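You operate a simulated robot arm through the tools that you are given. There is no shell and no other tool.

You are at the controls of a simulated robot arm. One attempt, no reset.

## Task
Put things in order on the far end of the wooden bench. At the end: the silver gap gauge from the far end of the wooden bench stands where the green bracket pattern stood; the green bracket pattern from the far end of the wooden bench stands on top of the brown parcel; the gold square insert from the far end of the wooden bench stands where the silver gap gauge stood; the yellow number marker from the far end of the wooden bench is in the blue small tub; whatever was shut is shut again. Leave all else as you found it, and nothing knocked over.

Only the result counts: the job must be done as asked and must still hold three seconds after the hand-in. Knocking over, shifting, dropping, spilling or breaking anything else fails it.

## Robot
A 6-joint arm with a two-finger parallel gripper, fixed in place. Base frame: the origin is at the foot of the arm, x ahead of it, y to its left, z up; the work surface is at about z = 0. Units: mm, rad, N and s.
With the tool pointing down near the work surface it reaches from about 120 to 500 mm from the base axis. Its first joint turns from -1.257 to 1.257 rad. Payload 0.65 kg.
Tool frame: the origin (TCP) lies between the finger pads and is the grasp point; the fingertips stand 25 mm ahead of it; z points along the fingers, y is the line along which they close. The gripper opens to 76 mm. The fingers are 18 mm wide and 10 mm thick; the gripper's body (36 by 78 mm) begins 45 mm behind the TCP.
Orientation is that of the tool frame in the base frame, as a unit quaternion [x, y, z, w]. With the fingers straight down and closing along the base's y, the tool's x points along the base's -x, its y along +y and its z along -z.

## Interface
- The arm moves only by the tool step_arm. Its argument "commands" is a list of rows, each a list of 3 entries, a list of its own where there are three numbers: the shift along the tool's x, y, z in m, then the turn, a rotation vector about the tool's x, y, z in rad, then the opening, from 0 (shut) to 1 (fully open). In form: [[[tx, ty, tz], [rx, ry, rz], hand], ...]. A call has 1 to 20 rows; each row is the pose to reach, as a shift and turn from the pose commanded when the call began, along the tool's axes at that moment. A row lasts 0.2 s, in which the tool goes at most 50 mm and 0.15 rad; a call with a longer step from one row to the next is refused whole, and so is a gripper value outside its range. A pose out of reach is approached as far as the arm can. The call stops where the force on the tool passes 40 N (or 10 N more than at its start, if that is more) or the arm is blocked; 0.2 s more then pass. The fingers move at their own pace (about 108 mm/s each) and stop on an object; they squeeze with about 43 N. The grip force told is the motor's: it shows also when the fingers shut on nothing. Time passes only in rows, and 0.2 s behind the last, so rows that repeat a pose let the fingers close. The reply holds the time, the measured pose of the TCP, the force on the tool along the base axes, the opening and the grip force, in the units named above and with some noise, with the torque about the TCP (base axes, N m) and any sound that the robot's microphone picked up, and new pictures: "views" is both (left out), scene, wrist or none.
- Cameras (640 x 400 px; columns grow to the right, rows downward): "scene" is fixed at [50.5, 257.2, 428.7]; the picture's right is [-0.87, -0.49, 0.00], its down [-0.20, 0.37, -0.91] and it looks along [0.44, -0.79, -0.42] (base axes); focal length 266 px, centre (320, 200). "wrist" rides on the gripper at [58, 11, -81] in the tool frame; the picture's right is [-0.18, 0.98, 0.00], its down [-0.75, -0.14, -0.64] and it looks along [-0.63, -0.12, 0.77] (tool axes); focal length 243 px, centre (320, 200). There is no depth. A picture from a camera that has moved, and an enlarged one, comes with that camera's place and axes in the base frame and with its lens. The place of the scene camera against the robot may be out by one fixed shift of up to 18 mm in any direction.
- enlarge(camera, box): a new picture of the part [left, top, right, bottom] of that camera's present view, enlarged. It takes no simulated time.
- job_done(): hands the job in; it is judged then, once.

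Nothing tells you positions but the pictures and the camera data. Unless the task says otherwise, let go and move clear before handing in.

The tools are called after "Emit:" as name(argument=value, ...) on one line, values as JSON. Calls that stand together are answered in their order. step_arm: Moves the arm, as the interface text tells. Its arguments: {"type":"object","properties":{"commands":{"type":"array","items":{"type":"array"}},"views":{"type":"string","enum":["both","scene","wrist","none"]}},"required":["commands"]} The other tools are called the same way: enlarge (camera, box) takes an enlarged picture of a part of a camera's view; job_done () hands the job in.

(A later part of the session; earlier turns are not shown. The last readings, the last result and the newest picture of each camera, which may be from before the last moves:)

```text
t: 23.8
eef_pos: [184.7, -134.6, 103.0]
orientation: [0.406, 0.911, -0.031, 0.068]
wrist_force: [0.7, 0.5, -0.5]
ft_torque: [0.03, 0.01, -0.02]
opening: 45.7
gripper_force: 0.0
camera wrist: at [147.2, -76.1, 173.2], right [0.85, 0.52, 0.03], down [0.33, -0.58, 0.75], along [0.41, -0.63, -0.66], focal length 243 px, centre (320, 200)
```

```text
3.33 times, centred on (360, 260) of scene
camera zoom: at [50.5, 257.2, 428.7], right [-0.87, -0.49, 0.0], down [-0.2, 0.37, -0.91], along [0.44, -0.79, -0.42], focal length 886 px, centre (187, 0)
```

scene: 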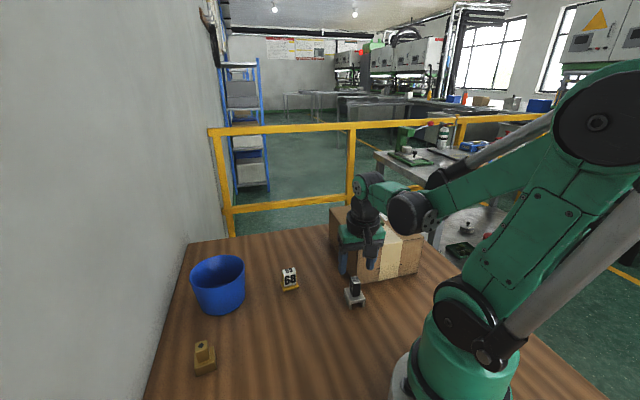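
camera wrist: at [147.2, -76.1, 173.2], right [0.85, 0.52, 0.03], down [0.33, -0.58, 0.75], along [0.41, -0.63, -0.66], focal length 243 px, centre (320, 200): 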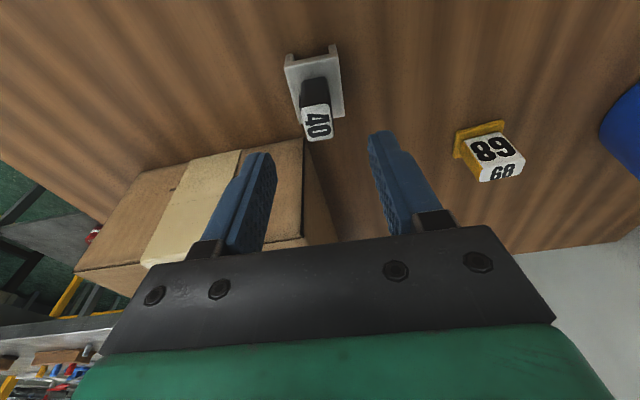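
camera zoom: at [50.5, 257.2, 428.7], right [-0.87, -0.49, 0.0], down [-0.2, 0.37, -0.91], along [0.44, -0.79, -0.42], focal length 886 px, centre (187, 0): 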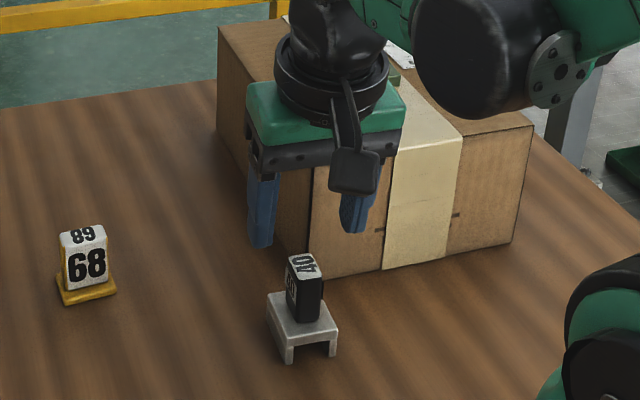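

Tag centre computes to (186.6,-136.8), 2 mm outward of the tool axis, with yaw aligned. I'll lower to grip height and then check before closing.

Emit:
step_arm(commands=[[[0.001, 0, 0.025], [0, 0, 0], 0.6], [[0.0036, 0, 0.042], [0, 0, 0], 0.6], [[0.0062, 0, 0.0547], [0, 0, 0], 0.6], [[0.0062, 0, 0.0547], [0, 0, 0], 0.6]], views="wrist")

Emit:
enlarge(camera="wrist", box=[230, 80, 410, 220])

Emit:
enlarge(camera="scene", box=[310, 230, 410, 320])

```text
t: 24.8
eef_pos: [186.1, -136.3, 47.2]
orientation: [0.406, 0.911, -0.03, 0.068]
wrist_force: [-0.1, 0.9, 0.1]
ft_torque: [0.0, -0.02, 0.02]
opening: 45.6
gripper_force: 0.1
camera wrist: at [149.9, -77.4, 118.0], right [0.85, 0.52, 0.03], down [0.33, -0.58, 0.75], along [0.41, -0.63, -0.66], focal length 243 px, centre (320, 200)
```

wrist: 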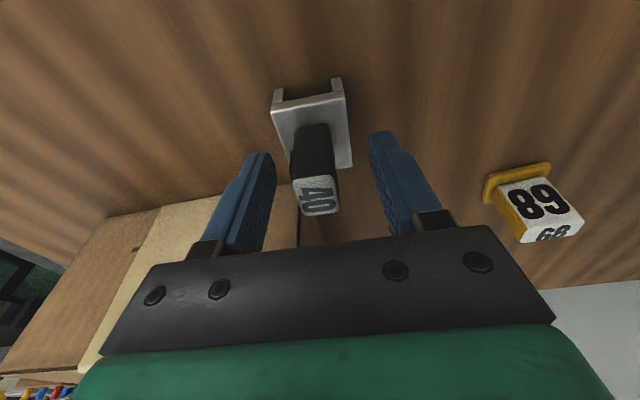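

```text
2.86 times, centred on (320, 150) of wrist
camera zoom: at [149.9, -77.4, 118.0], right [0.85, 0.52, 0.03], down [0.33, -0.58, 0.75], along [0.41, -0.63, -0.66], focal length 693 px, centre (320, 343)
```

zoom: 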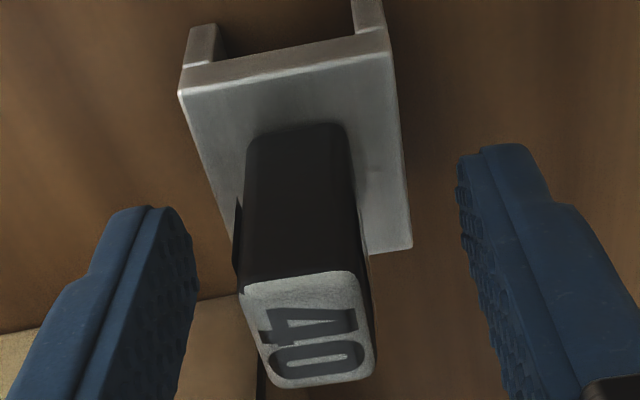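

```text
4.44 times, centred on (360, 275) of scene
camera zoom: at [50.5, 257.2, 428.7], right [-0.87, -0.49, 0.0], down [-0.2, 0.37, -0.91], along [0.44, -0.79, -0.42], focal length 1182 px, centre (142, -133)
```

zoom: 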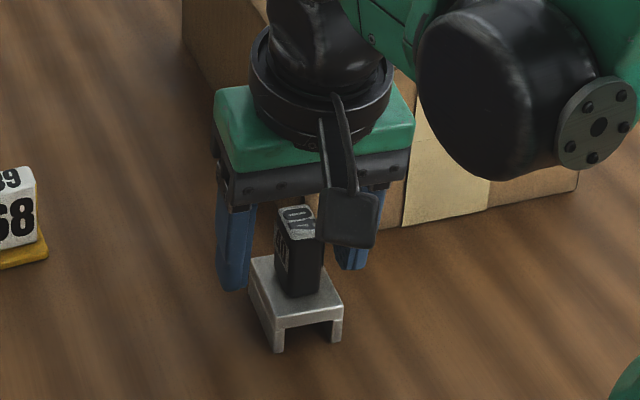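

Fingers are beside the tag above the saddle plate, with no contact. I'll shift 1.2 mm sideways and close.

Emit:
step_arm(commands=[[[0, -0.0012, 0], [0, 0, 0], 0.6], [[0, -0.0012, 0], [0, 0, 0], 0.3], [[0, -0.0012, 0], [0, 0, 0], 0.0], [[0, -0.0012, 0], [0, 0, 0], 0.0], [[0, -0.0012, 0], [0, 0, 0], 0.0]], views="wrist")

Emit:
enlarge(camera="wrist", box=[230, 80, 410, 220])

Emit:
enlarge(camera="scene", box=[310, 230, 410, 320])

```text
t: 25.5
eef_pos: [185.6, -136.7, 47.2]
orientation: [0.406, 0.911, -0.033, 0.068]
wrist_force: [-4.7, -3.6, 11.3]
ft_torque: [-0.03, 0.09, 0.03]
opening: 15.6
gripper_force: 34.2
stopped in row 3: the force on the tool passed its limit at 110 N (the readings are from after the stop); the commanded pose is now the measured one
camera wrist: at [148.9, -78.7, 118.9], right [0.85, 0.52, 0.03], down [0.33, -0.57, 0.75], along [0.41, -0.63, -0.66], focal length 243 px, centre (320, 200)
```

wrist: 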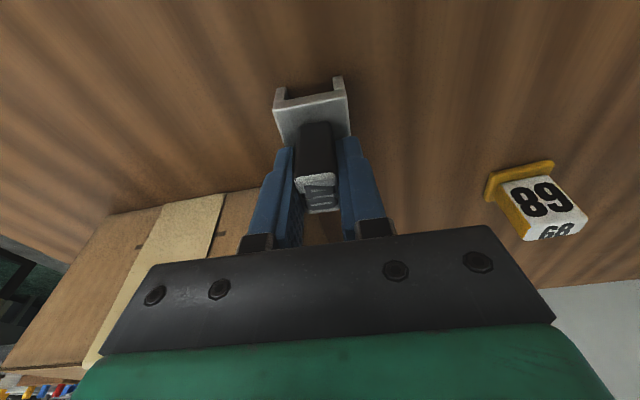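

```text
2.86 times, centred on (320, 150) of wrist
camera zoom: at [148.9, -78.7, 118.9], right [0.85, 0.52, 0.03], down [0.33, -0.57, 0.75], along [0.41, -0.63, -0.66], focal length 693 px, centre (320, 343)
```

zoom: 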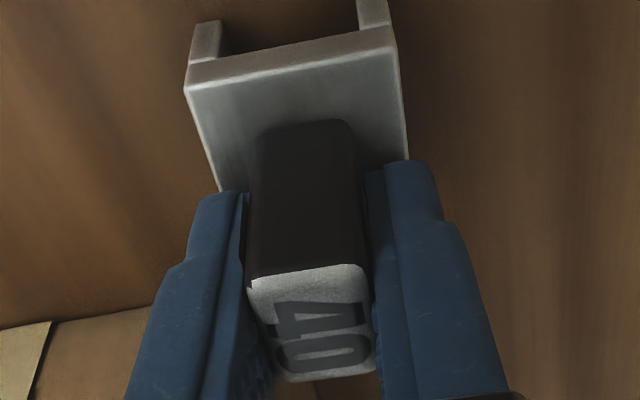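

```text
4.44 times, centred on (360, 275) of scene
camera zoom: at [50.5, 257.2, 428.7], right [-0.87, -0.49, 0.0], down [-0.2, 0.37, -0.91], along [0.44, -0.79, -0.42], focal length 1182 px, centre (142, -133)
```

zoom: 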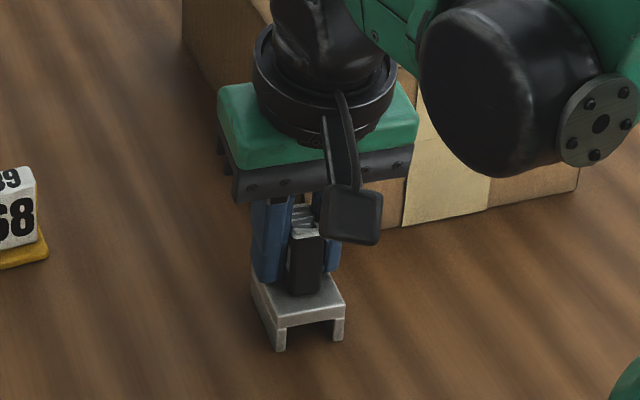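

The tag is gripped (15.6 mm, 34 N), though there was a brief force spike as the fingers met it. I'll lift a few millimetres and check that the gauge hangs level.

Emit:
step_arm(commands=[[[-0.0004, 0, -0.003], [0, 0, 0], 0], [[-0.0015, 0, -0.01], [0, 0, 0], 0], [[-0.0015, 0, -0.01], [0, 0, 0], 0]], views="wrist")

Emit:
enlarge(camera="scene", box=[310, 230, 410, 320])

Emit:
enlarge(camera="wrist", box=[230, 80, 410, 220])

```text
t: 26.3
eef_pos: [184.7, -137.6, 57.7]
orientation: [0.407, 0.91, -0.032, 0.068]
wrist_force: [0.3, 0.2, 0.0]
ft_torque: [0.0, -0.03, -0.02]
opening: 15.2
gripper_force: 34.7
camera wrist: at [148.2, -78.6, 129.1], right [0.85, 0.52, 0.03], down [0.33, -0.57, 0.75], along [0.41, -0.63, -0.66], focal length 243 px, centre (320, 200)
```

wrist: 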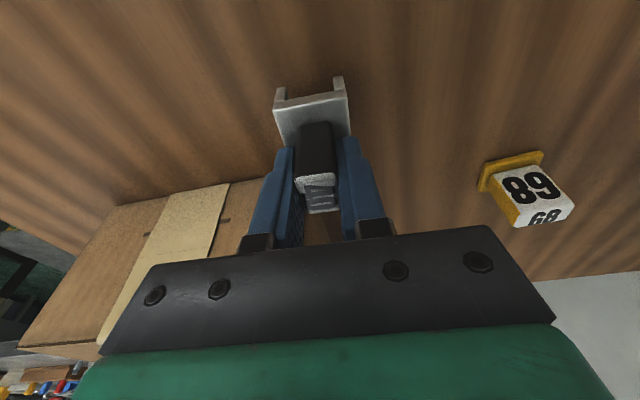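

```text
4.44 times, centred on (360, 275) of scene
camera zoom: at [50.5, 257.2, 428.7], right [-0.87, -0.49, 0.0], down [-0.2, 0.37, -0.91], along [0.44, -0.79, -0.42], focal length 1182 px, centre (142, -133)
```

zoom: 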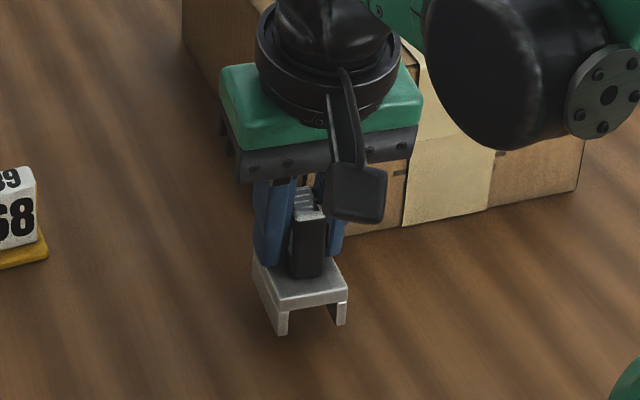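

```text
2.86 times, centred on (320, 150) of wrist
camera zoom: at [148.2, -78.6, 129.1], right [0.85, 0.52, 0.03], down [0.33, -0.57, 0.75], along [0.41, -0.63, -0.66], focal length 693 px, centre (320, 343)
```

zoom: 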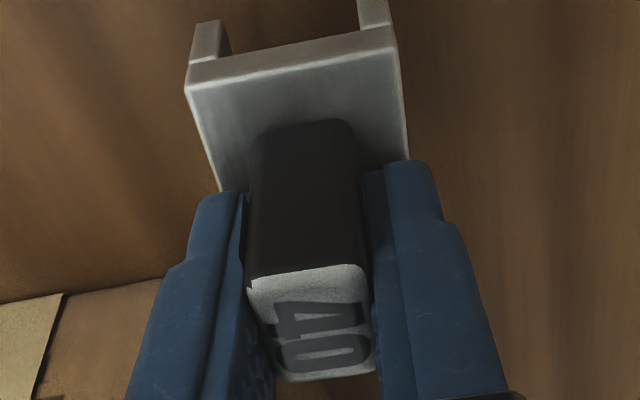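

The gauge hangs level and free. I'll carry it up and across toward the green's old spot (about (479,-183)), turning so the tilt points along the reach direction.

Emit:
step_arm(commands=[[[-0.0046, 0, -0.0303], [0, 0, 0], 0], [[-0.0092, 0, -0.0605], [0, 0, 0], 0], [[-0.0138, 0, -0.0908], [0, 0, 0], 0], [[-0.0439, 0.0272, -0.0863], [-0.0118, 0, -0.0783], 0], [[-0.0739, 0.0543, -0.0818], [-0.0236, 0, -0.1566], 0], [[-0.104, 0.0815, -0.0773], [-0.0354, 0, -0.2349], 0], [[-0.1341, 0.1087, -0.0728], [-0.0472, 0, -0.3132], 0], [[-0.1641, 0.1358, -0.0683], [-0.059, 0, -0.3915], 0], [[-0.1942, 0.163, -0.0638], [-0.0708, 0, -0.4698], 0], [[-0.1942, 0.163, -0.0638], [-0.0708, 0, -0.4698], 0]], views="both")

Emit:
enlarge(camera="scene", box=[220, 120, 420, 300])

```text
t: 28.5
eef_pos: [427.6, -163.5, 148.8]
orientation: [0.18, 0.981, -0.014, 0.074]
wrist_force: [-0.7, -0.4, 0.2]
ft_torque: [-0.02, -0.01, -0.01]
opening: 15.2
gripper_force: 34.7
camera wrist: at [368.7, -129.5, 220.1], right [0.52, 0.86, 0.03], down [0.56, -0.36, 0.75], along [0.65, -0.37, -0.66], focal length 243 px, centre (320, 200)
```

scene: 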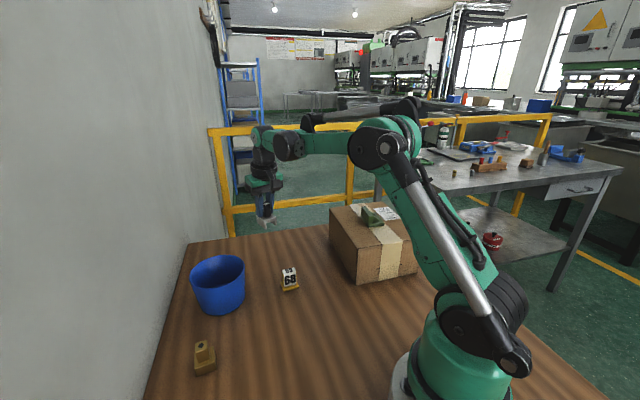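
wrist: 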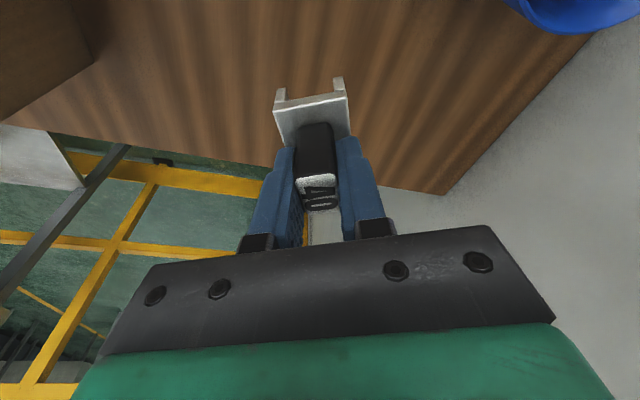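

```text
2.22 times, centred on (320, 210) of scene
camera zoom: at [50.5, 257.2, 428.7], right [-0.87, -0.49, 0.0], down [-0.2, 0.37, -0.91], along [0.44, -0.79, -0.42], focal length 591 px, centre (320, 178)
```

zoom: 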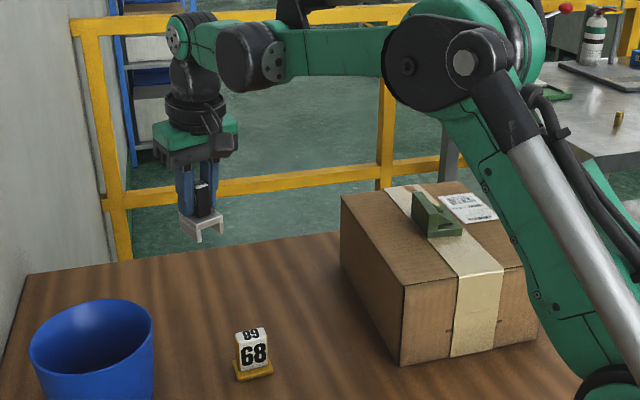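

The gauge is held well, and the tool faces outward along the reach line. Next I extend and lower to about 12 mm above the green's old spot.

Emit:
step_arm(commands=[[[-0.0162, 0.0006, 0.035], [0, 0, 0], 0], [[-0.0323, 0.0011, 0.0698], [0, 0, 0], 0], [[-0.0388, 0.0014, 0.0956], [0, 0, 0], 0], [[-0.0388, 0.0014, 0.0956], [0, 0, 0], 0]], views="both")

Emit:
enlarge(camera="scene", box=[220, 180, 320, 270])

```text
t: 29.5
eef_pos: [480.4, -180.1, 60.2]
orientation: [0.18, 0.981, -0.015, 0.073]
wrist_force: [0.4, 0.0, -0.2]
ft_torque: [0.01, 0.02, 0.01]
opening: 15.0
gripper_force: 34.5
camera wrist: at [420.0, -146.4, 131.3], right [0.52, 0.85, 0.03], down [0.56, -0.36, 0.75], along [0.65, -0.37, -0.66], focal length 243 px, centre (320, 200)
```

scene: 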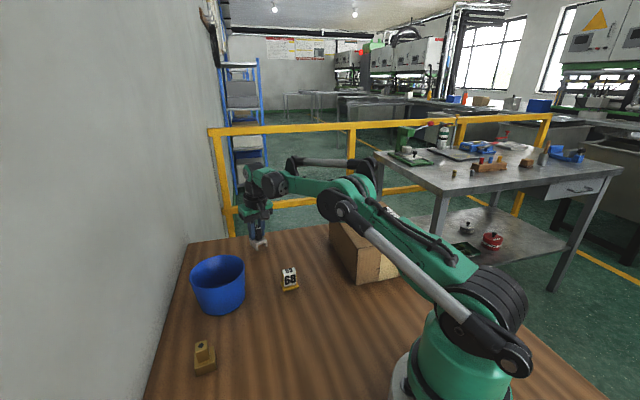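
wrist: 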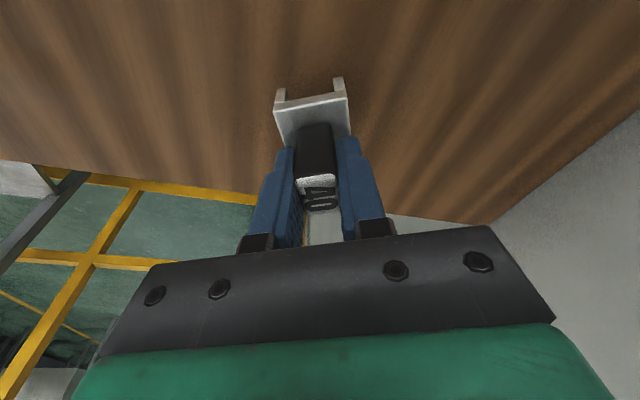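

```text
4.44 times, centred on (270, 225) of scene
camera zoom: at [50.5, 257.2, 428.7], right [-0.87, -0.49, 0.0], down [-0.2, 0.37, -0.91], along [0.44, -0.79, -0.42], focal length 1182 px, centre (542, 89)
```

zoom: 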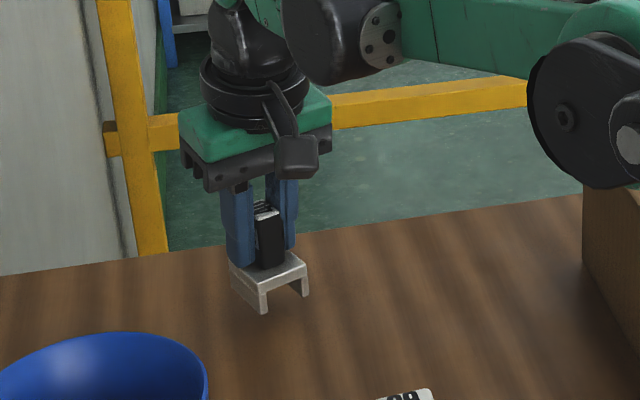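

Within reach; TCP is over (480,-181) and the gauge is 12 mm above the bench. I'll lower 10 mm, then in 1 mm steps until contact.

Emit:
step_arm(commands=[[[0.0012, -0.0004, 0.005], [0, 0, 0], 0], [[0.0023, -0.0007, 0.0098], [0, 0, 0], 0], [[0.0023, -0.0007, 0.0098], [0, 0, 0], 0]], views="none")

Emit:
step_arm(commands=[[[0.00015, 0, 0.001], [0, 0, 0], 0]], views="none")

Emit:
enlarge(camera="scene", box=[230, 200, 310, 265])

```text
t: 30.3
eef_pos: [477.7, -182.4, 50.7]
orientation: [0.18, 0.981, -0.014, 0.074]
wrist_force: [0.1, -0.3, -1.4]
ft_torque: [-0.02, -0.02, -0.01]
opening: 15.2
gripper_force: 34.7
```

```text
t: 30.7
eef_pos: [476.6, -181.8, 50.1]
orientation: [0.18, 0.981, -0.014, 0.074]
wrist_force: [0.4, 0.0, -1.8]
ft_torque: [0.02, 0.0, 0.0]
opening: 15.1
gripper_force: 34.3
```

```text
6.15 times, centred on (270, 232) of scene
camera zoom: at [50.5, 257.2, 428.7], right [-0.87, -0.49, 0.0], down [-0.2, 0.37, -0.91], along [0.44, -0.79, -0.42], focal length 1636 px, centre (628, 0)
```

zoom: 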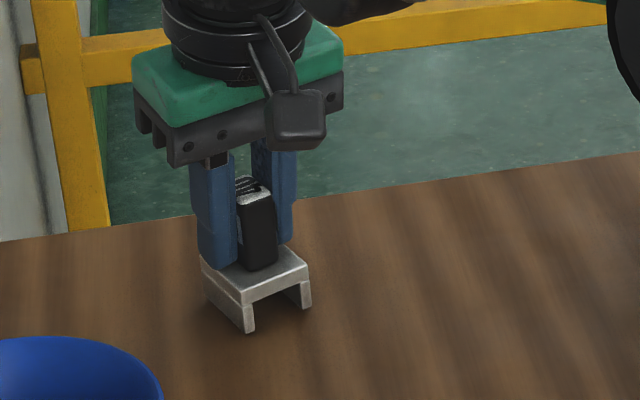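

Emit:
step_arm(commands=[[[0.00015, 0, 0.001], [0, 0, 0], 0]], views="none")

Emit:
step_arm(commands=[[[0.00015, 0, 0.001], [0, 0, 0], 0]], views="none")

Emit:
enlarge(camera="scene", box=[230, 200, 310, 265])

```text
t: 31.1
eef_pos: [477.3, -181.6, 48.6]
orientation: [0.18, 0.981, -0.015, 0.074]
wrist_force: [0.4, 0.2, -0.7]
ft_torque: [0.02, 0.03, -0.04]
opening: 15.3
gripper_force: 34.6
```

```text
t: 31.5
eef_pos: [477.5, -180.9, 48.0]
orientation: [0.18, 0.981, -0.015, 0.074]
wrist_force: [-1.2, -0.5, 3.0]
ft_torque: [-0.05, -0.05, -0.01]
opening: 15.3
gripper_force: 34.8
```

```text
6.15 times, centred on (270, 232) of scene
camera zoom: at [50.5, 257.2, 428.7], right [-0.87, -0.49, 0.0], down [-0.2, 0.37, -0.91], along [0.44, -0.79, -0.42], focal length 1636 px, centre (628, 0)
```

zoom: 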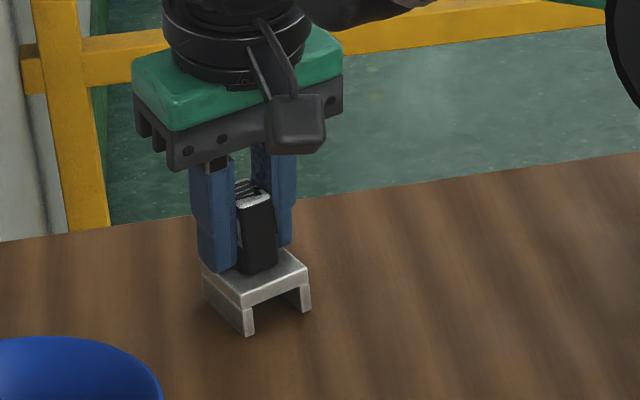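

Light contact (3 N): the gauge stands on the bench. Opening the fingers.

Emit:
step_arm(commands=[[[0, 0, 0], [0, 0, 0], 0.22], [[0, 0, 0], [0, 0, 0], 0.3], [[0, 0, 0], [0, 0, 0], 0.4], [[0, 0, 0], [0, 0, 0], 0.4]], views="wrist")

Emit:
enlarge(camera="scene", box=[230, 200, 310, 265])

Emit:
enlarge(camera="wrist", box=[230, 60, 410, 220])

```text
t: 32.5
eef_pos: [477.5, -181.8, 48.3]
orientation: [0.179, 0.981, -0.014, 0.074]
wrist_force: [-0.2, 0.1, 7.0]
ft_torque: [0.03, -0.01, 0.0]
opening: 28.3
gripper_force: 0.1
camera wrist: at [418.5, -147.0, 118.8], right [0.52, 0.85, 0.03], down [0.56, -0.36, 0.75], along [0.65, -0.37, -0.66], focal length 243 px, centre (320, 200)
```

wrist: 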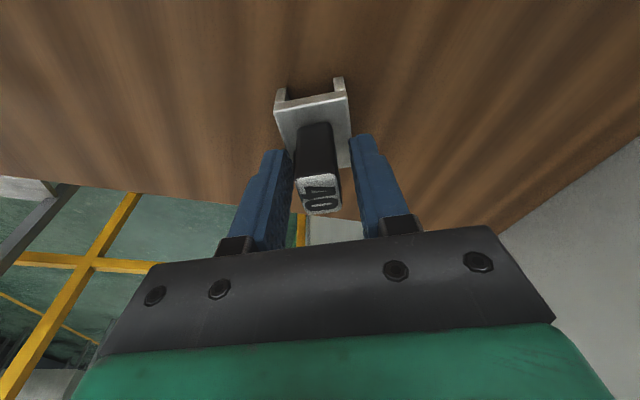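

```text
6.15 times, centred on (270, 232) of scene
camera zoom: at [50.5, 257.2, 428.7], right [-0.87, -0.49, 0.0], down [-0.2, 0.37, -0.91], along [0.44, -0.79, -0.42], focal length 1636 px, centre (628, 0)
```

zoom: 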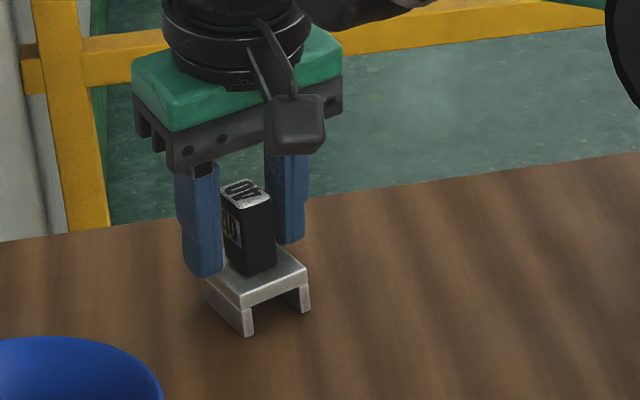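

```text
2.50 times, centred on (320, 140) of wrist
camera zoom: at [418.5, -147.0, 118.8], right [0.52, 0.85, 0.03], down [0.56, -0.36, 0.75], along [0.65, -0.37, -0.66], focal length 606 px, centre (320, 350)
```

zoom: 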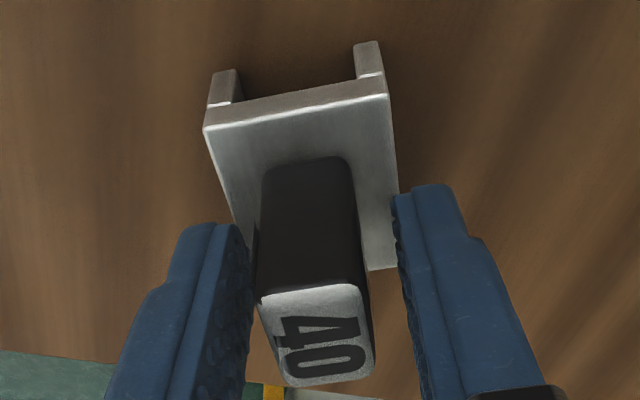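

The gauge stands free where the bracket was. I'll lift straight up, then back away and level the tool.

Emit:
step_arm(commands=[[[-0.0015, 0, -0.01], [0, 0, 0], 0.4], [[-0.0045, 0, -0.03], [0, 0, 0], 0.4], [[-0.0075, 0, -0.0495], [0, 0, 0], 0.45], [[0.0078, 0, -0.0822], [0, 0.075, 0], 0.6], [[0.0231, 0, -0.1149], [0, 0.149, 0], 0.8], [[0.0231, 0, -0.1149], [0, 0.149, 0], 1]], views="both")

Emit:
enlarge(camera="scene", box=[220, 190, 320, 270])

Emit:
enlarge(camera="wrist", box=[240, 80, 400, 200])

```text
t: 33.9
eef_pos: [442.0, -166.8, 157.5]
orientation: [0.18, 0.984, 0.0, 0.0]
wrist_force: [-0.4, -0.4, -0.2]
ft_torque: [0.01, -0.02, -0.02]
opening: 76.1
gripper_force: 0.0
camera wrist: at [392.9, -135.9, 237.9], right [0.52, 0.85, 0.0], down [0.65, -0.4, 0.64], along [0.55, -0.34, -0.77], focal length 243 px, centre (320, 200)
```

scene: 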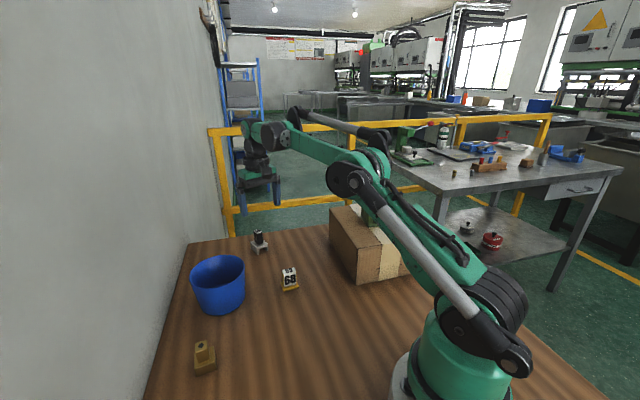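
wrist: 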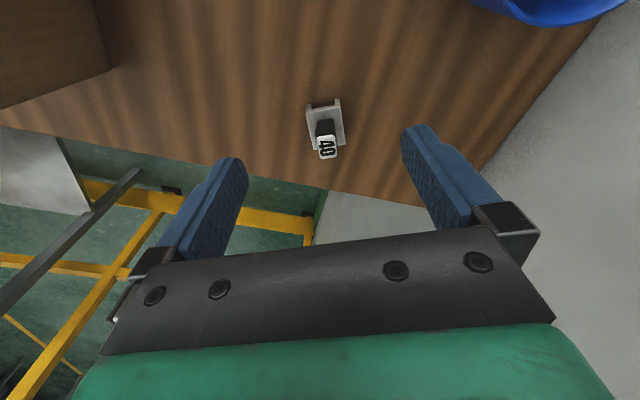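

```text
5.00 times, centred on (270, 230) of scene
camera zoom: at [50.5, 257.2, 428.7], right [-0.87, -0.49, 0.0], down [-0.2, 0.37, -0.91], along [0.44, -0.79, -0.42], focal length 1329 px, centre (570, 50)
```

zoom: 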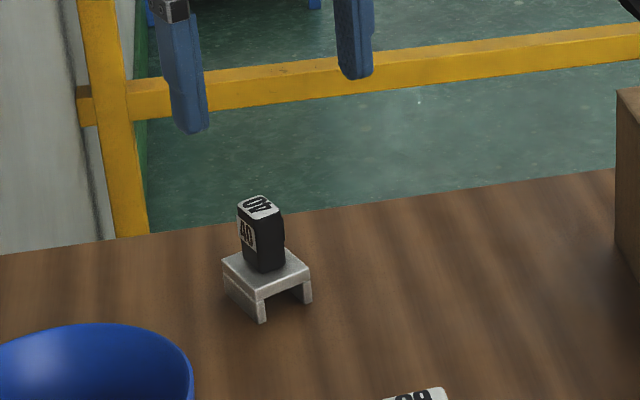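

```text
3.33 times, centred on (320, 140) of wrist
camera zoom: at [392.9, -135.9, 237.9], right [0.52, 0.85, 0.0], down [0.65, -0.4, 0.64], along [0.55, -0.34, -0.77], focal length 809 px, centre (320, 400)
```

zoom: 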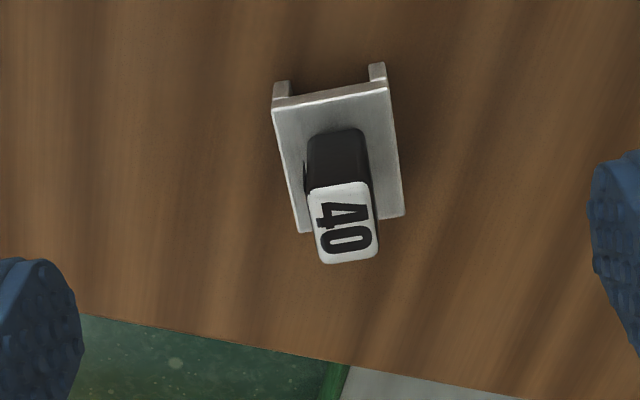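

The gauge now stands at about (478,-181), matching the bracket's old spot. Next I move over the gold insert for a close look.

Emit:
step_arm(commands=[[[0.027, 0.0313, -0.0061], [0, 0, -0.094], 1], [[0.054, 0.0626, -0.0123], [0, 0, -0.188], 1], [[0.081, 0.0939, -0.0184], [0, 0, -0.282], 1], [[0.108, 0.1253, -0.0246], [0, 0, -0.376], 1], [[0.135, 0.1566, -0.0307], [0, 0, -0.47], 1], [[0.162, 0.1879, -0.0369], [0, 0, -0.565], 1], [[0.1891, 0.2192, -0.043], [0, 0, -0.66], 1], [[0.1891, 0.2192, -0.01], [0, 0, -0.66], 1], [[0.1891, 0.2192, 0.0], [0, 0, -0.66], 1]], views="both")

Emit:
enlarge(camera="wrist", box=[240, 60, 400, 180])

```text
t: 35.9
eef_pos: [340.3, 106.6, 155.0]
orientation: [-0.149, 0.989, -0.001, 0.0]
wrist_force: [0.2, 0.2, 0.0]
ft_torque: [0.02, 0.01, 0.03]
opening: 75.8
gripper_force: 0.0
camera wrist: at [283.6, 100.1, 236.9], right [-0.11, 0.99, 0.0], down [0.76, 0.09, 0.64], along [0.64, 0.07, -0.77], focal length 243 px, centre (320, 200)
```

scene: 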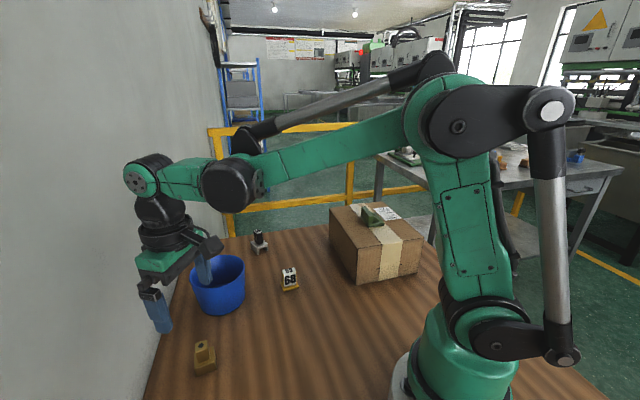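
wrist: 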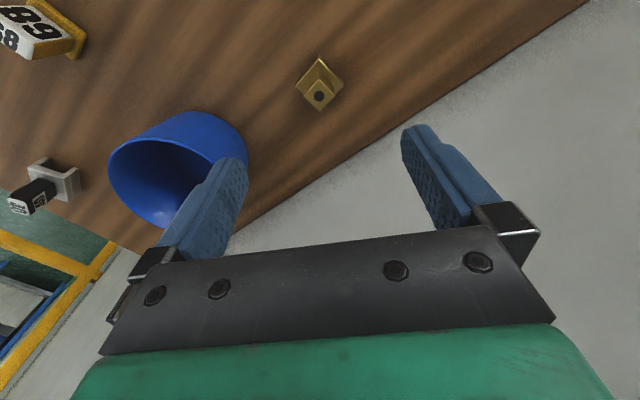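

```text
3.33 times, centred on (320, 120) of wrist
camera zoom: at [283.6, 100.1, 236.9], right [-0.11, 0.99, 0.0], down [0.76, 0.09, 0.64], along [0.64, 0.07, -0.77], focal length 809 px, centre (320, 467)
```

zoom: 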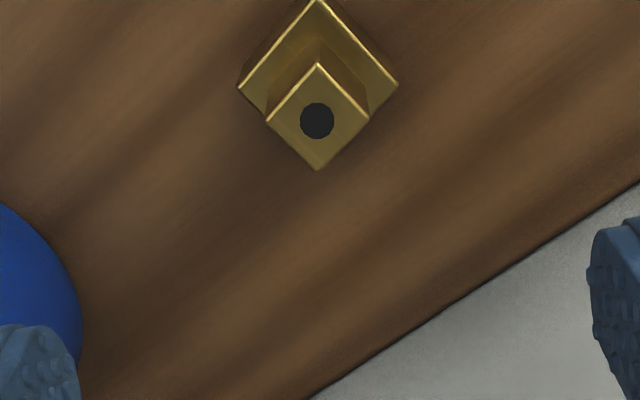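

The gold insert is a square base of about 29 mm with a 17 mm square post up to z≈44, centred near (339,105) and turned 36° to the tool. I'll turn, centre and go lower.

Emit:
step_arm(commands=[[[0.0003, -0.0001, 0.011], [0, 0, -0.1256], 1], [[0.0005, -0.0003, 0.022], [0, 0, -0.2512], 0.9], [[0.0008, -0.0004, 0.033], [0, 0, -0.3768], 0.8], [[0.001, -0.0005, 0.044], [0, 0, -0.5024], 0.7], [[0.0013, -0.00065, 0.055], [0, 0, -0.628], 0.6], [[0.0013, -0.00065, 0.055], [0, 0, -0.628], 0.6]], views="wrist")

Emit:
enlarge(camera="wrist", box=[240, 70, 400, 190])

```text
t: 37.3
eef_pos: [340.4, 104.1, 101.5]
orientation: [-0.447, 0.895, -0.001, -0.001]
wrist_force: [-0.1, -0.4, 0.3]
ft_torque: [-0.03, -0.02, -0.01]
opening: 45.6
gripper_force: 0.1
camera wrist: at [298.5, 63.0, 183.3], right [-0.68, 0.74, 0.0], down [0.56, 0.52, 0.64], along [0.47, 0.43, -0.77], focal length 243 px, centre (320, 200)
```

wrist: 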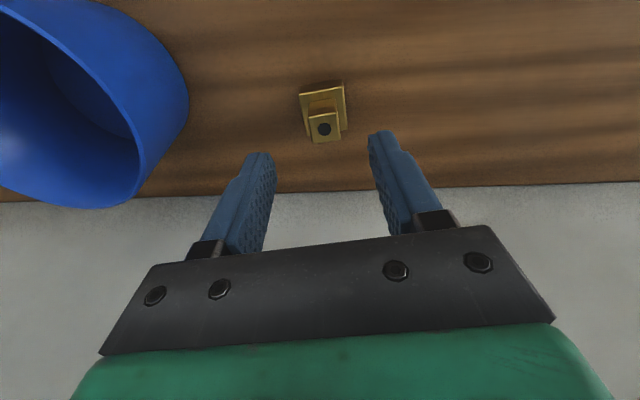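

```text
3.33 times, centred on (320, 130) of wrist
camera zoom: at [298.5, 63.0, 183.3], right [-0.68, 0.74, 0.0], down [0.56, 0.52, 0.64], along [0.47, 0.43, -0.77], focal length 809 px, centre (320, 433)
```

zoom: 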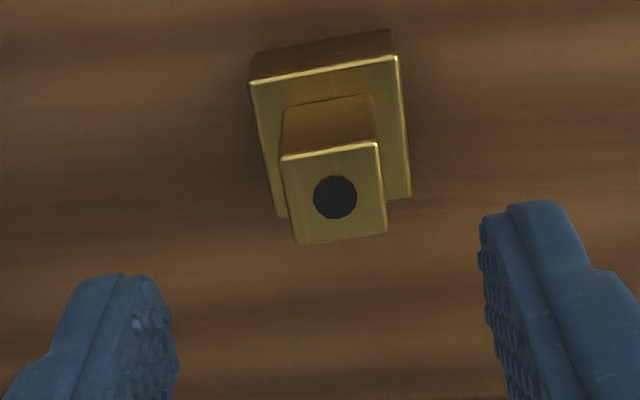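

The post is centred 2 mm off the tool axis and aligned within 2°. I'll correct and descend to grip height, then check.

Emit:
step_arm(commands=[[[-0.0021, 0.0024, 0.02], [0, 0, 0.03], 0.6], [[-0.0021, 0.0024, 0.04], [0, 0, 0.03], 0.6], [[-0.0021, 0.0024, 0.053], [0, 0, 0.03], 0.6], [[-0.0021, 0.0024, 0.053], [0, 0, 0.03], 0.6]], views="wrist")

Emit:
enlarge(camera="wrist", box=[230, 70, 410, 210])

Emit:
enlarge(camera="scene", box=[150, 290, 260, 390])

```text
t: 38.3
eef_pos: [338.3, 105.3, 51.6]
orientation: [-0.433, 0.901, -0.001, -0.001]
wrist_force: [0.3, -0.2, -0.2]
ft_torque: [-0.03, 0.0, -0.01]
opening: 46.0
gripper_force: 0.2
camera wrist: at [295.5, 67.4, 131.6], right [-0.65, 0.76, 0.0], down [0.58, 0.5, 0.64], along [0.49, 0.42, -0.77], focal length 243 px, centre (320, 200)
```

wrist: 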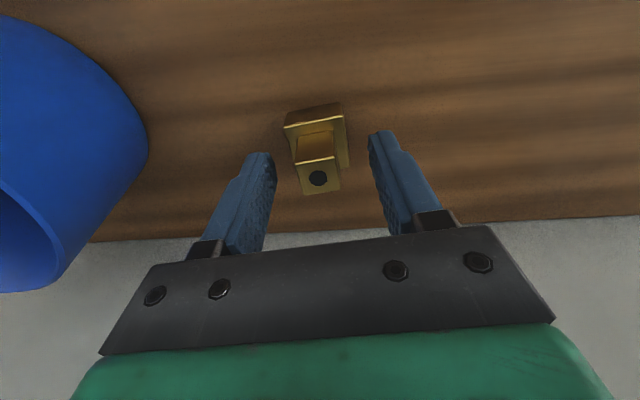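

```text
2.86 times, centred on (320, 140) of wrist
camera zoom: at [295.5, 67.4, 131.6], right [-0.65, 0.76, 0.0], down [0.58, 0.5, 0.64], along [0.49, 0.42, -0.77], focal length 693 px, centre (320, 371)
```

zoom: 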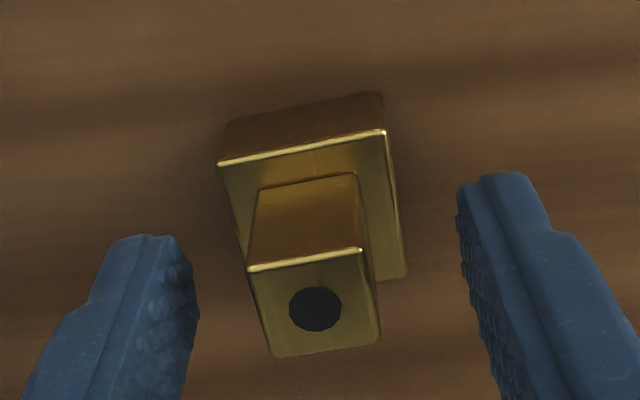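

```text
4.00 times, centred on (205, 340) of scene
camera zoom: at [50.5, 257.2, 428.7], right [-0.87, -0.49, 0.0], down [-0.2, 0.37, -0.91], along [0.44, -0.79, -0.42], focal length 1064 px, centre (780, -360)
```

zoom: 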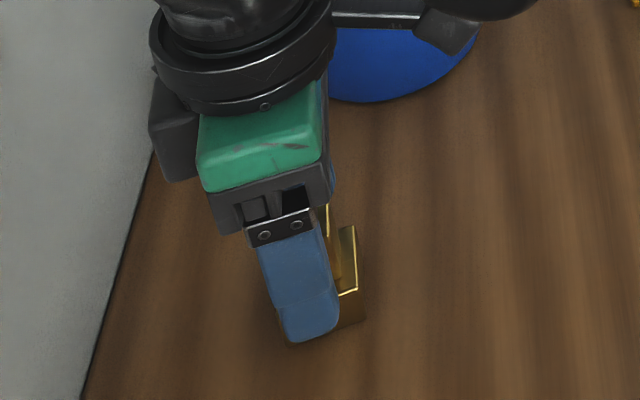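

Centred within 1 mm. Closing on the post.

Emit:
step_arm(commands=[[[-0.0005, -0.0007, 0.001], [0, 0, 0], 0.4], [[-0.0005, -0.0007, 0.001], [0, 0, 0], 0.27], [[-0.0005, -0.0007, 0.001], [0, 0, 0], 0.15], [[-0.0005, -0.0007, 0.001], [0, 0, 0], 0.0], [[-0.0005, -0.0007, 0.001], [0, 0, 0], 0.0]], views="wrist")

Emit:
enlarge(camera="wrist", box=[230, 70, 410, 210])

```text
t: 39.5
eef_pos: [339.8, 106.8, 50.3]
orientation: [-0.434, 0.901, -0.001, -0.001]
wrist_force: [0.6, -0.5, 0.1]
ft_torque: [0.01, 0.04, 0.0]
opening: 17.7
gripper_force: 35.6
camera wrist: at [296.8, 67.7, 130.6], right [-0.65, 0.76, 0.0], down [0.58, 0.5, 0.64], along [0.49, 0.42, -0.77], focal length 243 px, centre (320, 200)
```

wrist: 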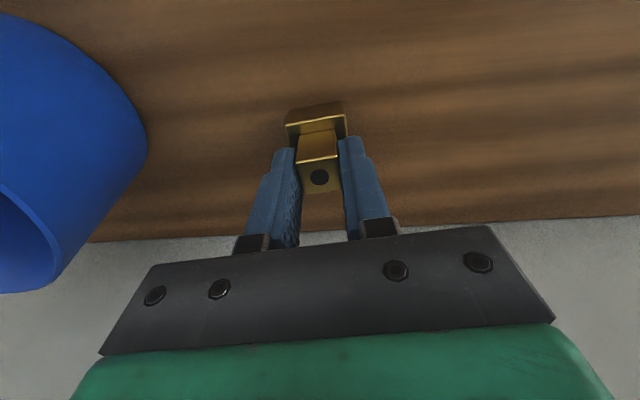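

```text
2.86 times, centred on (320, 140) of wrist
camera zoom: at [296.8, 67.7, 130.6], right [-0.65, 0.76, 0.0], down [0.58, 0.5, 0.64], along [0.49, 0.42, -0.77], focal length 693 px, centre (320, 371)
```

zoom: 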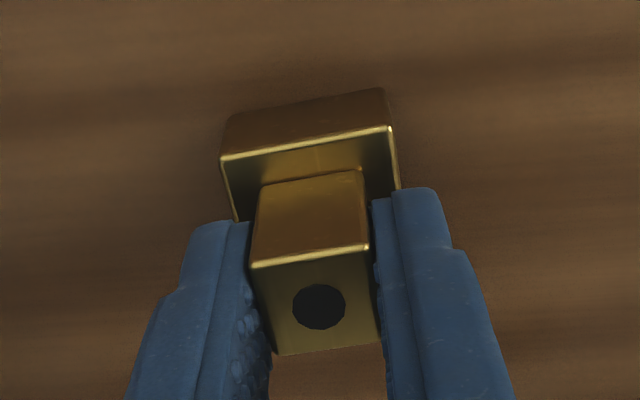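

Gold is gripped (17.7 mm, 36 N). I'll lift it and carry it to the gauge's old place near (186,-136), turning to the yaw that clears the parcel.

Emit:
step_arm(commands=[[[0, 0, -0.02], [0, 0, 0], 0], [[0, 0, -0.06], [0, 0, 0], 0], [[0, 0, -0.1], [0, 0, 0], 0], [[0.022, -0.0023, -0.1], [0, 0, 0.1335], 0], [[0.044, -0.0046, -0.1], [0, 0, 0.267], 0], [[0.0661, -0.0069, -0.1], [0, 0, 0.4004], 0], [[0.0881, -0.0092, -0.1], [0, 0, 0.5338], 0], [[0.1101, -0.0115, -0.1], [0, 0, 0.6673], 0], [[0.1321, -0.0137, -0.1], [0, 0, 0.8008], 0], [[0.1541, -0.016, -0.1], [0, 0, 0.9342], 0], [[0.1762, -0.0183, -0.1], [0, 0, 1.0677], 0], [[0.1982, -0.0206, -0.1], [0, 0, 1.2011], 0], [[0.2202, -0.0229, -0.1], [0, 0, 1.3346], 0], [[0.2422, -0.0252, -0.1], [0, 0, 1.4681], 0], [[0.2642, -0.0275, -0.1], [0, 0, 1.6015], 0], [[0.2863, -0.0298, -0.1], [0, 0, 1.735], 0], [[0.2863, -0.0298, -0.1], [0, 0, 1.735], 0]], views="both")

Emit:
enlarge(camera="wrist", box=[200, 40, 440, 220])

```text
t: 43.1
eef_pos: [185.5, -136.1, 150.9]
orientation: [0.408, 0.913, 0.0, 0.001]
wrist_force: [0.1, 0.5, -2.9]
ft_torque: [0.0, 0.03, -0.01]
opening: 17.7
gripper_force: 35.4
camera wrist: at [155.7, -85.4, 231.0], right [0.86, 0.52, 0.0], down [0.4, -0.65, 0.64], along [0.33, -0.55, -0.76], focal length 243 px, centre (320, 200)
```

scene: 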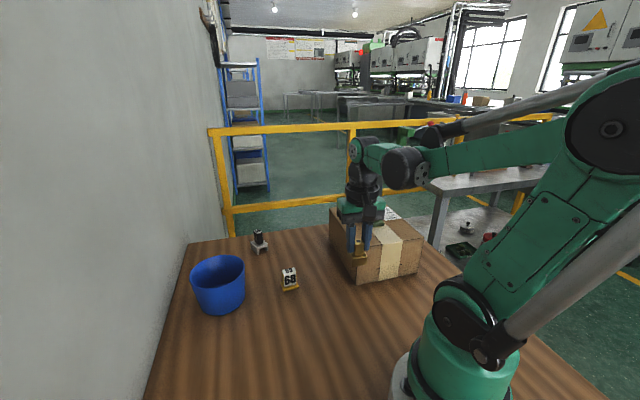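
wrist: 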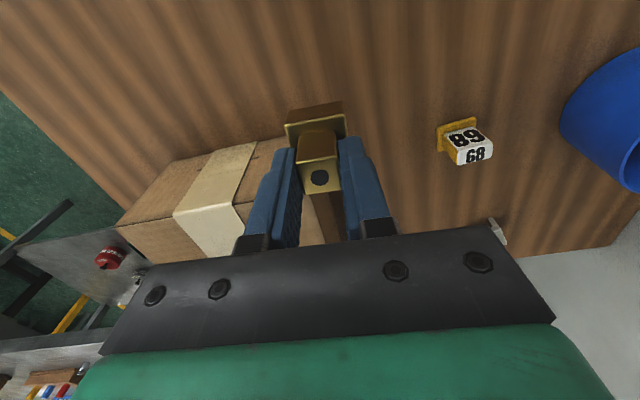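

```text
2.22 times, centred on (320, 130) of wrist
camera zoom: at [155.7, -85.4, 231.0], right [0.86, 0.52, 0.0], down [0.4, -0.65, 0.64], along [0.33, -0.55, -0.76], focal length 539 px, centre (320, 356)
```

zoom: 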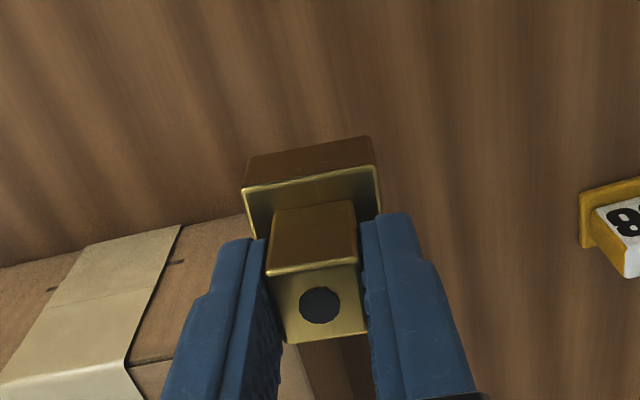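

TCP is over (186,-136). Lowering to just above the bench.

Emit:
step_arm(commands=[[[0, 0, 0.03], [0, 0, 0], 0], [[0, 0, 0.06], [0, 0, 0], 0], [[0, 0, 0.085], [0, 0, 0], 0], [[0, 0, 0.096], [0, 0, 0], 0], [[0, 0, 0.096], [0, 0, 0], 0]], views="none")

Emit:
step_arm(commands=[[[0, 0, 0.001], [0, 0, 0], 0]], views="none")

Emit:
step_arm(commands=[[[0, 0, 0.001], [0, 0, 0], 0]], views="wrist")

Emit:
enlarge(camera="scene", box=[310, 230, 410, 320])

```text
t: 44.3
eef_pos: [185.5, -136.1, 52.7]
orientation: [0.408, 0.913, -0.001, 0.0]
wrist_force: [-0.6, -0.4, -1.5]
ft_torque: [0.01, -0.02, -0.01]
opening: 17.8
gripper_force: 36.5
```

```text
t: 44.7
eef_pos: [185.8, -136.8, 50.7]
orientation: [0.408, 0.913, -0.001, 0.0]
wrist_force: [0.2, 0.1, -1.5]
ft_torque: [0.02, 0.02, 0.0]
opening: 17.8
gripper_force: 35.9
```

```text
t: 45.1
eef_pos: [183.9, -134.8, 51.1]
orientation: [0.407, 0.913, -0.001, 0.0]
wrist_force: [0.1, 0.0, -2.1]
ft_torque: [0.01, -0.02, -0.01]
opening: 17.9
gripper_force: 36.1
camera wrist: at [155.9, -85.5, 131.5], right [0.85, 0.52, 0.0], down [0.4, -0.65, 0.64], along [0.33, -0.55, -0.76], focal length 243 px, centre (320, 200)
```

wrist: 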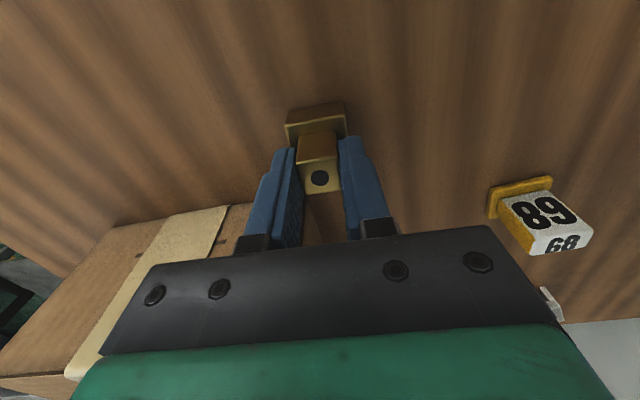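

```text
4.44 times, centred on (360, 275) of scene
camera zoom: at [50.5, 257.2, 428.7], right [-0.87, -0.49, 0.0], down [-0.2, 0.37, -0.91], along [0.44, -0.79, -0.42], focal length 1182 px, centre (142, -133)
```

zoom: 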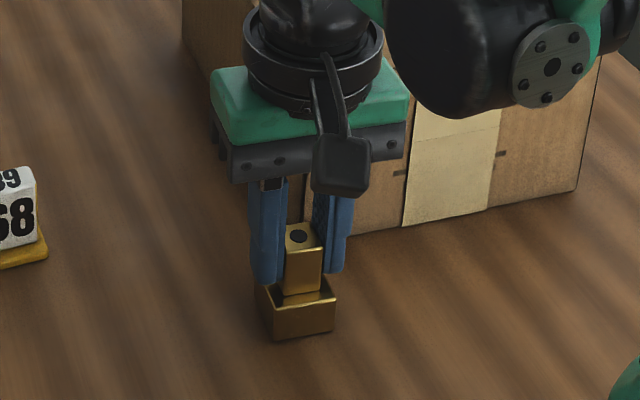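

Emit:
step_arm(commands=[[[0, 0, 0.001], [0, 0, 0], 0]], views="none")

Emit:
step_arm(commands=[[[0, 0, 0.001], [0, 0, 0], 0]], views="none")

Emit:
enlarge(camera="scene", box=[310, 230, 410, 320])

```text
t: 45.5
eef_pos: [185.4, -135.0, 50.3]
orientation: [0.408, 0.913, -0.001, 0.0]
wrist_force: [-0.5, 0.2, -2.4]
ft_torque: [-0.01, -0.03, -0.01]
opening: 17.9
gripper_force: 36.2
```

```text
t: 45.9
eef_pos: [185.5, -134.7, 49.6]
orientation: [0.408, 0.913, -0.001, 0.001]
wrist_force: [1.1, -1.1, 22.7]
ft_torque: [0.17, 0.12, 0.03]
opening: 17.8
gripper_force: 36.1
```

```text
4.44 times, centred on (360, 275) of scene
camera zoom: at [50.5, 257.2, 428.7], right [-0.87, -0.49, 0.0], down [-0.2, 0.37, -0.91], along [0.44, -0.79, -0.42], focal length 1182 px, centre (142, -133)
```

zoom: 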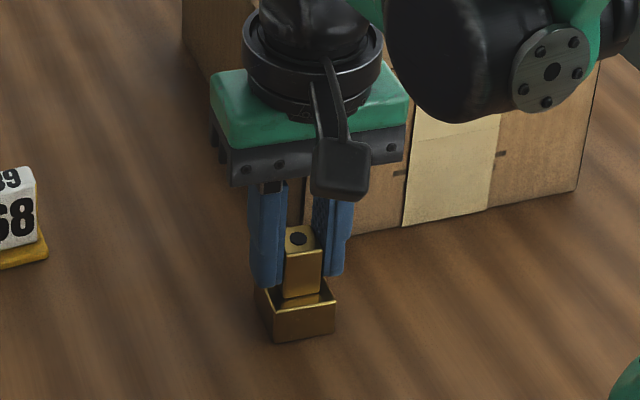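

Contact at 22 N. I'll ease up a fraction and open.

Emit:
step_arm(commands=[[[0, 0, -0.0006], [0, 0, 0], 0], [[0, 0, -0.0006], [0, 0, 0], 0.27], [[0, 0, -0.0006], [0, 0, 0], 0.4], [[0, 0, -0.0006], [0, 0, 0], 0.45]], views="wrist")

Emit:
enlarge(camera="scene", box=[310, 230, 410, 320])

Emit:
enlarge(camera="wrist", box=[230, 70, 410, 210])

```text
t: 46.9
eef_pos: [185.3, -135.2, 50.5]
orientation: [0.407, 0.913, -0.002, 0.001]
wrist_force: [0.8, 0.2, 0.4]
ft_torque: [-0.01, -0.03, 0.01]
opening: 34.1
gripper_force: 0.0
camera wrist: at [155.4, -85.2, 130.5], right [0.85, 0.52, 0.0], down [0.4, -0.65, 0.64], along [0.33, -0.55, -0.76], focal length 243 px, centre (320, 200)
```

wrist: 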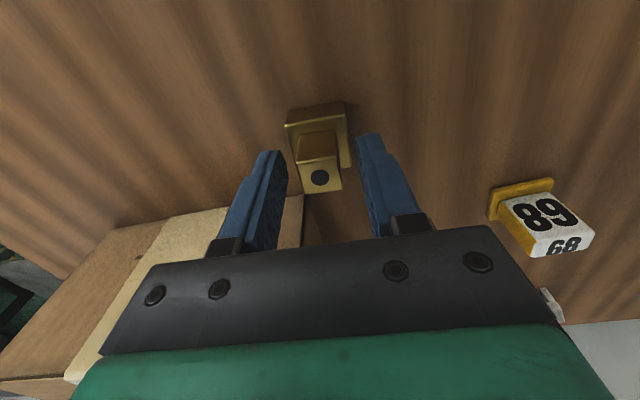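

```text
4.44 times, centred on (360, 275) of scene
camera zoom: at [50.5, 257.2, 428.7], right [-0.87, -0.49, 0.0], down [-0.2, 0.37, -0.91], along [0.44, -0.79, -0.42], focal length 1182 px, centre (142, -133)
```

zoom: 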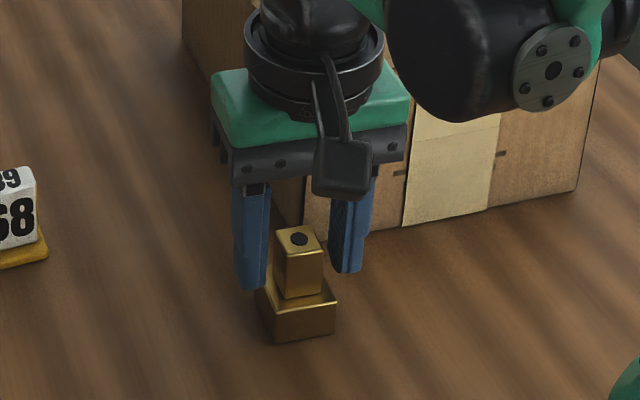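

```text
2.86 times, centred on (320, 140) of wrist
camera zoom: at [155.4, -85.2, 130.5], right [0.85, 0.52, 0.0], down [0.4, -0.65, 0.64], along [0.33, -0.55, -0.76], focal length 693 px, centre (320, 371)
```

zoom: 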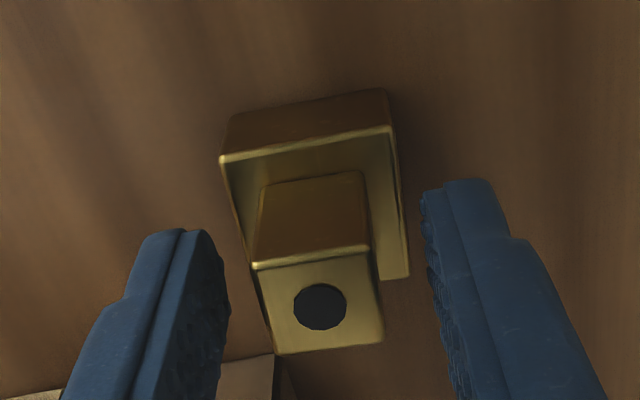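

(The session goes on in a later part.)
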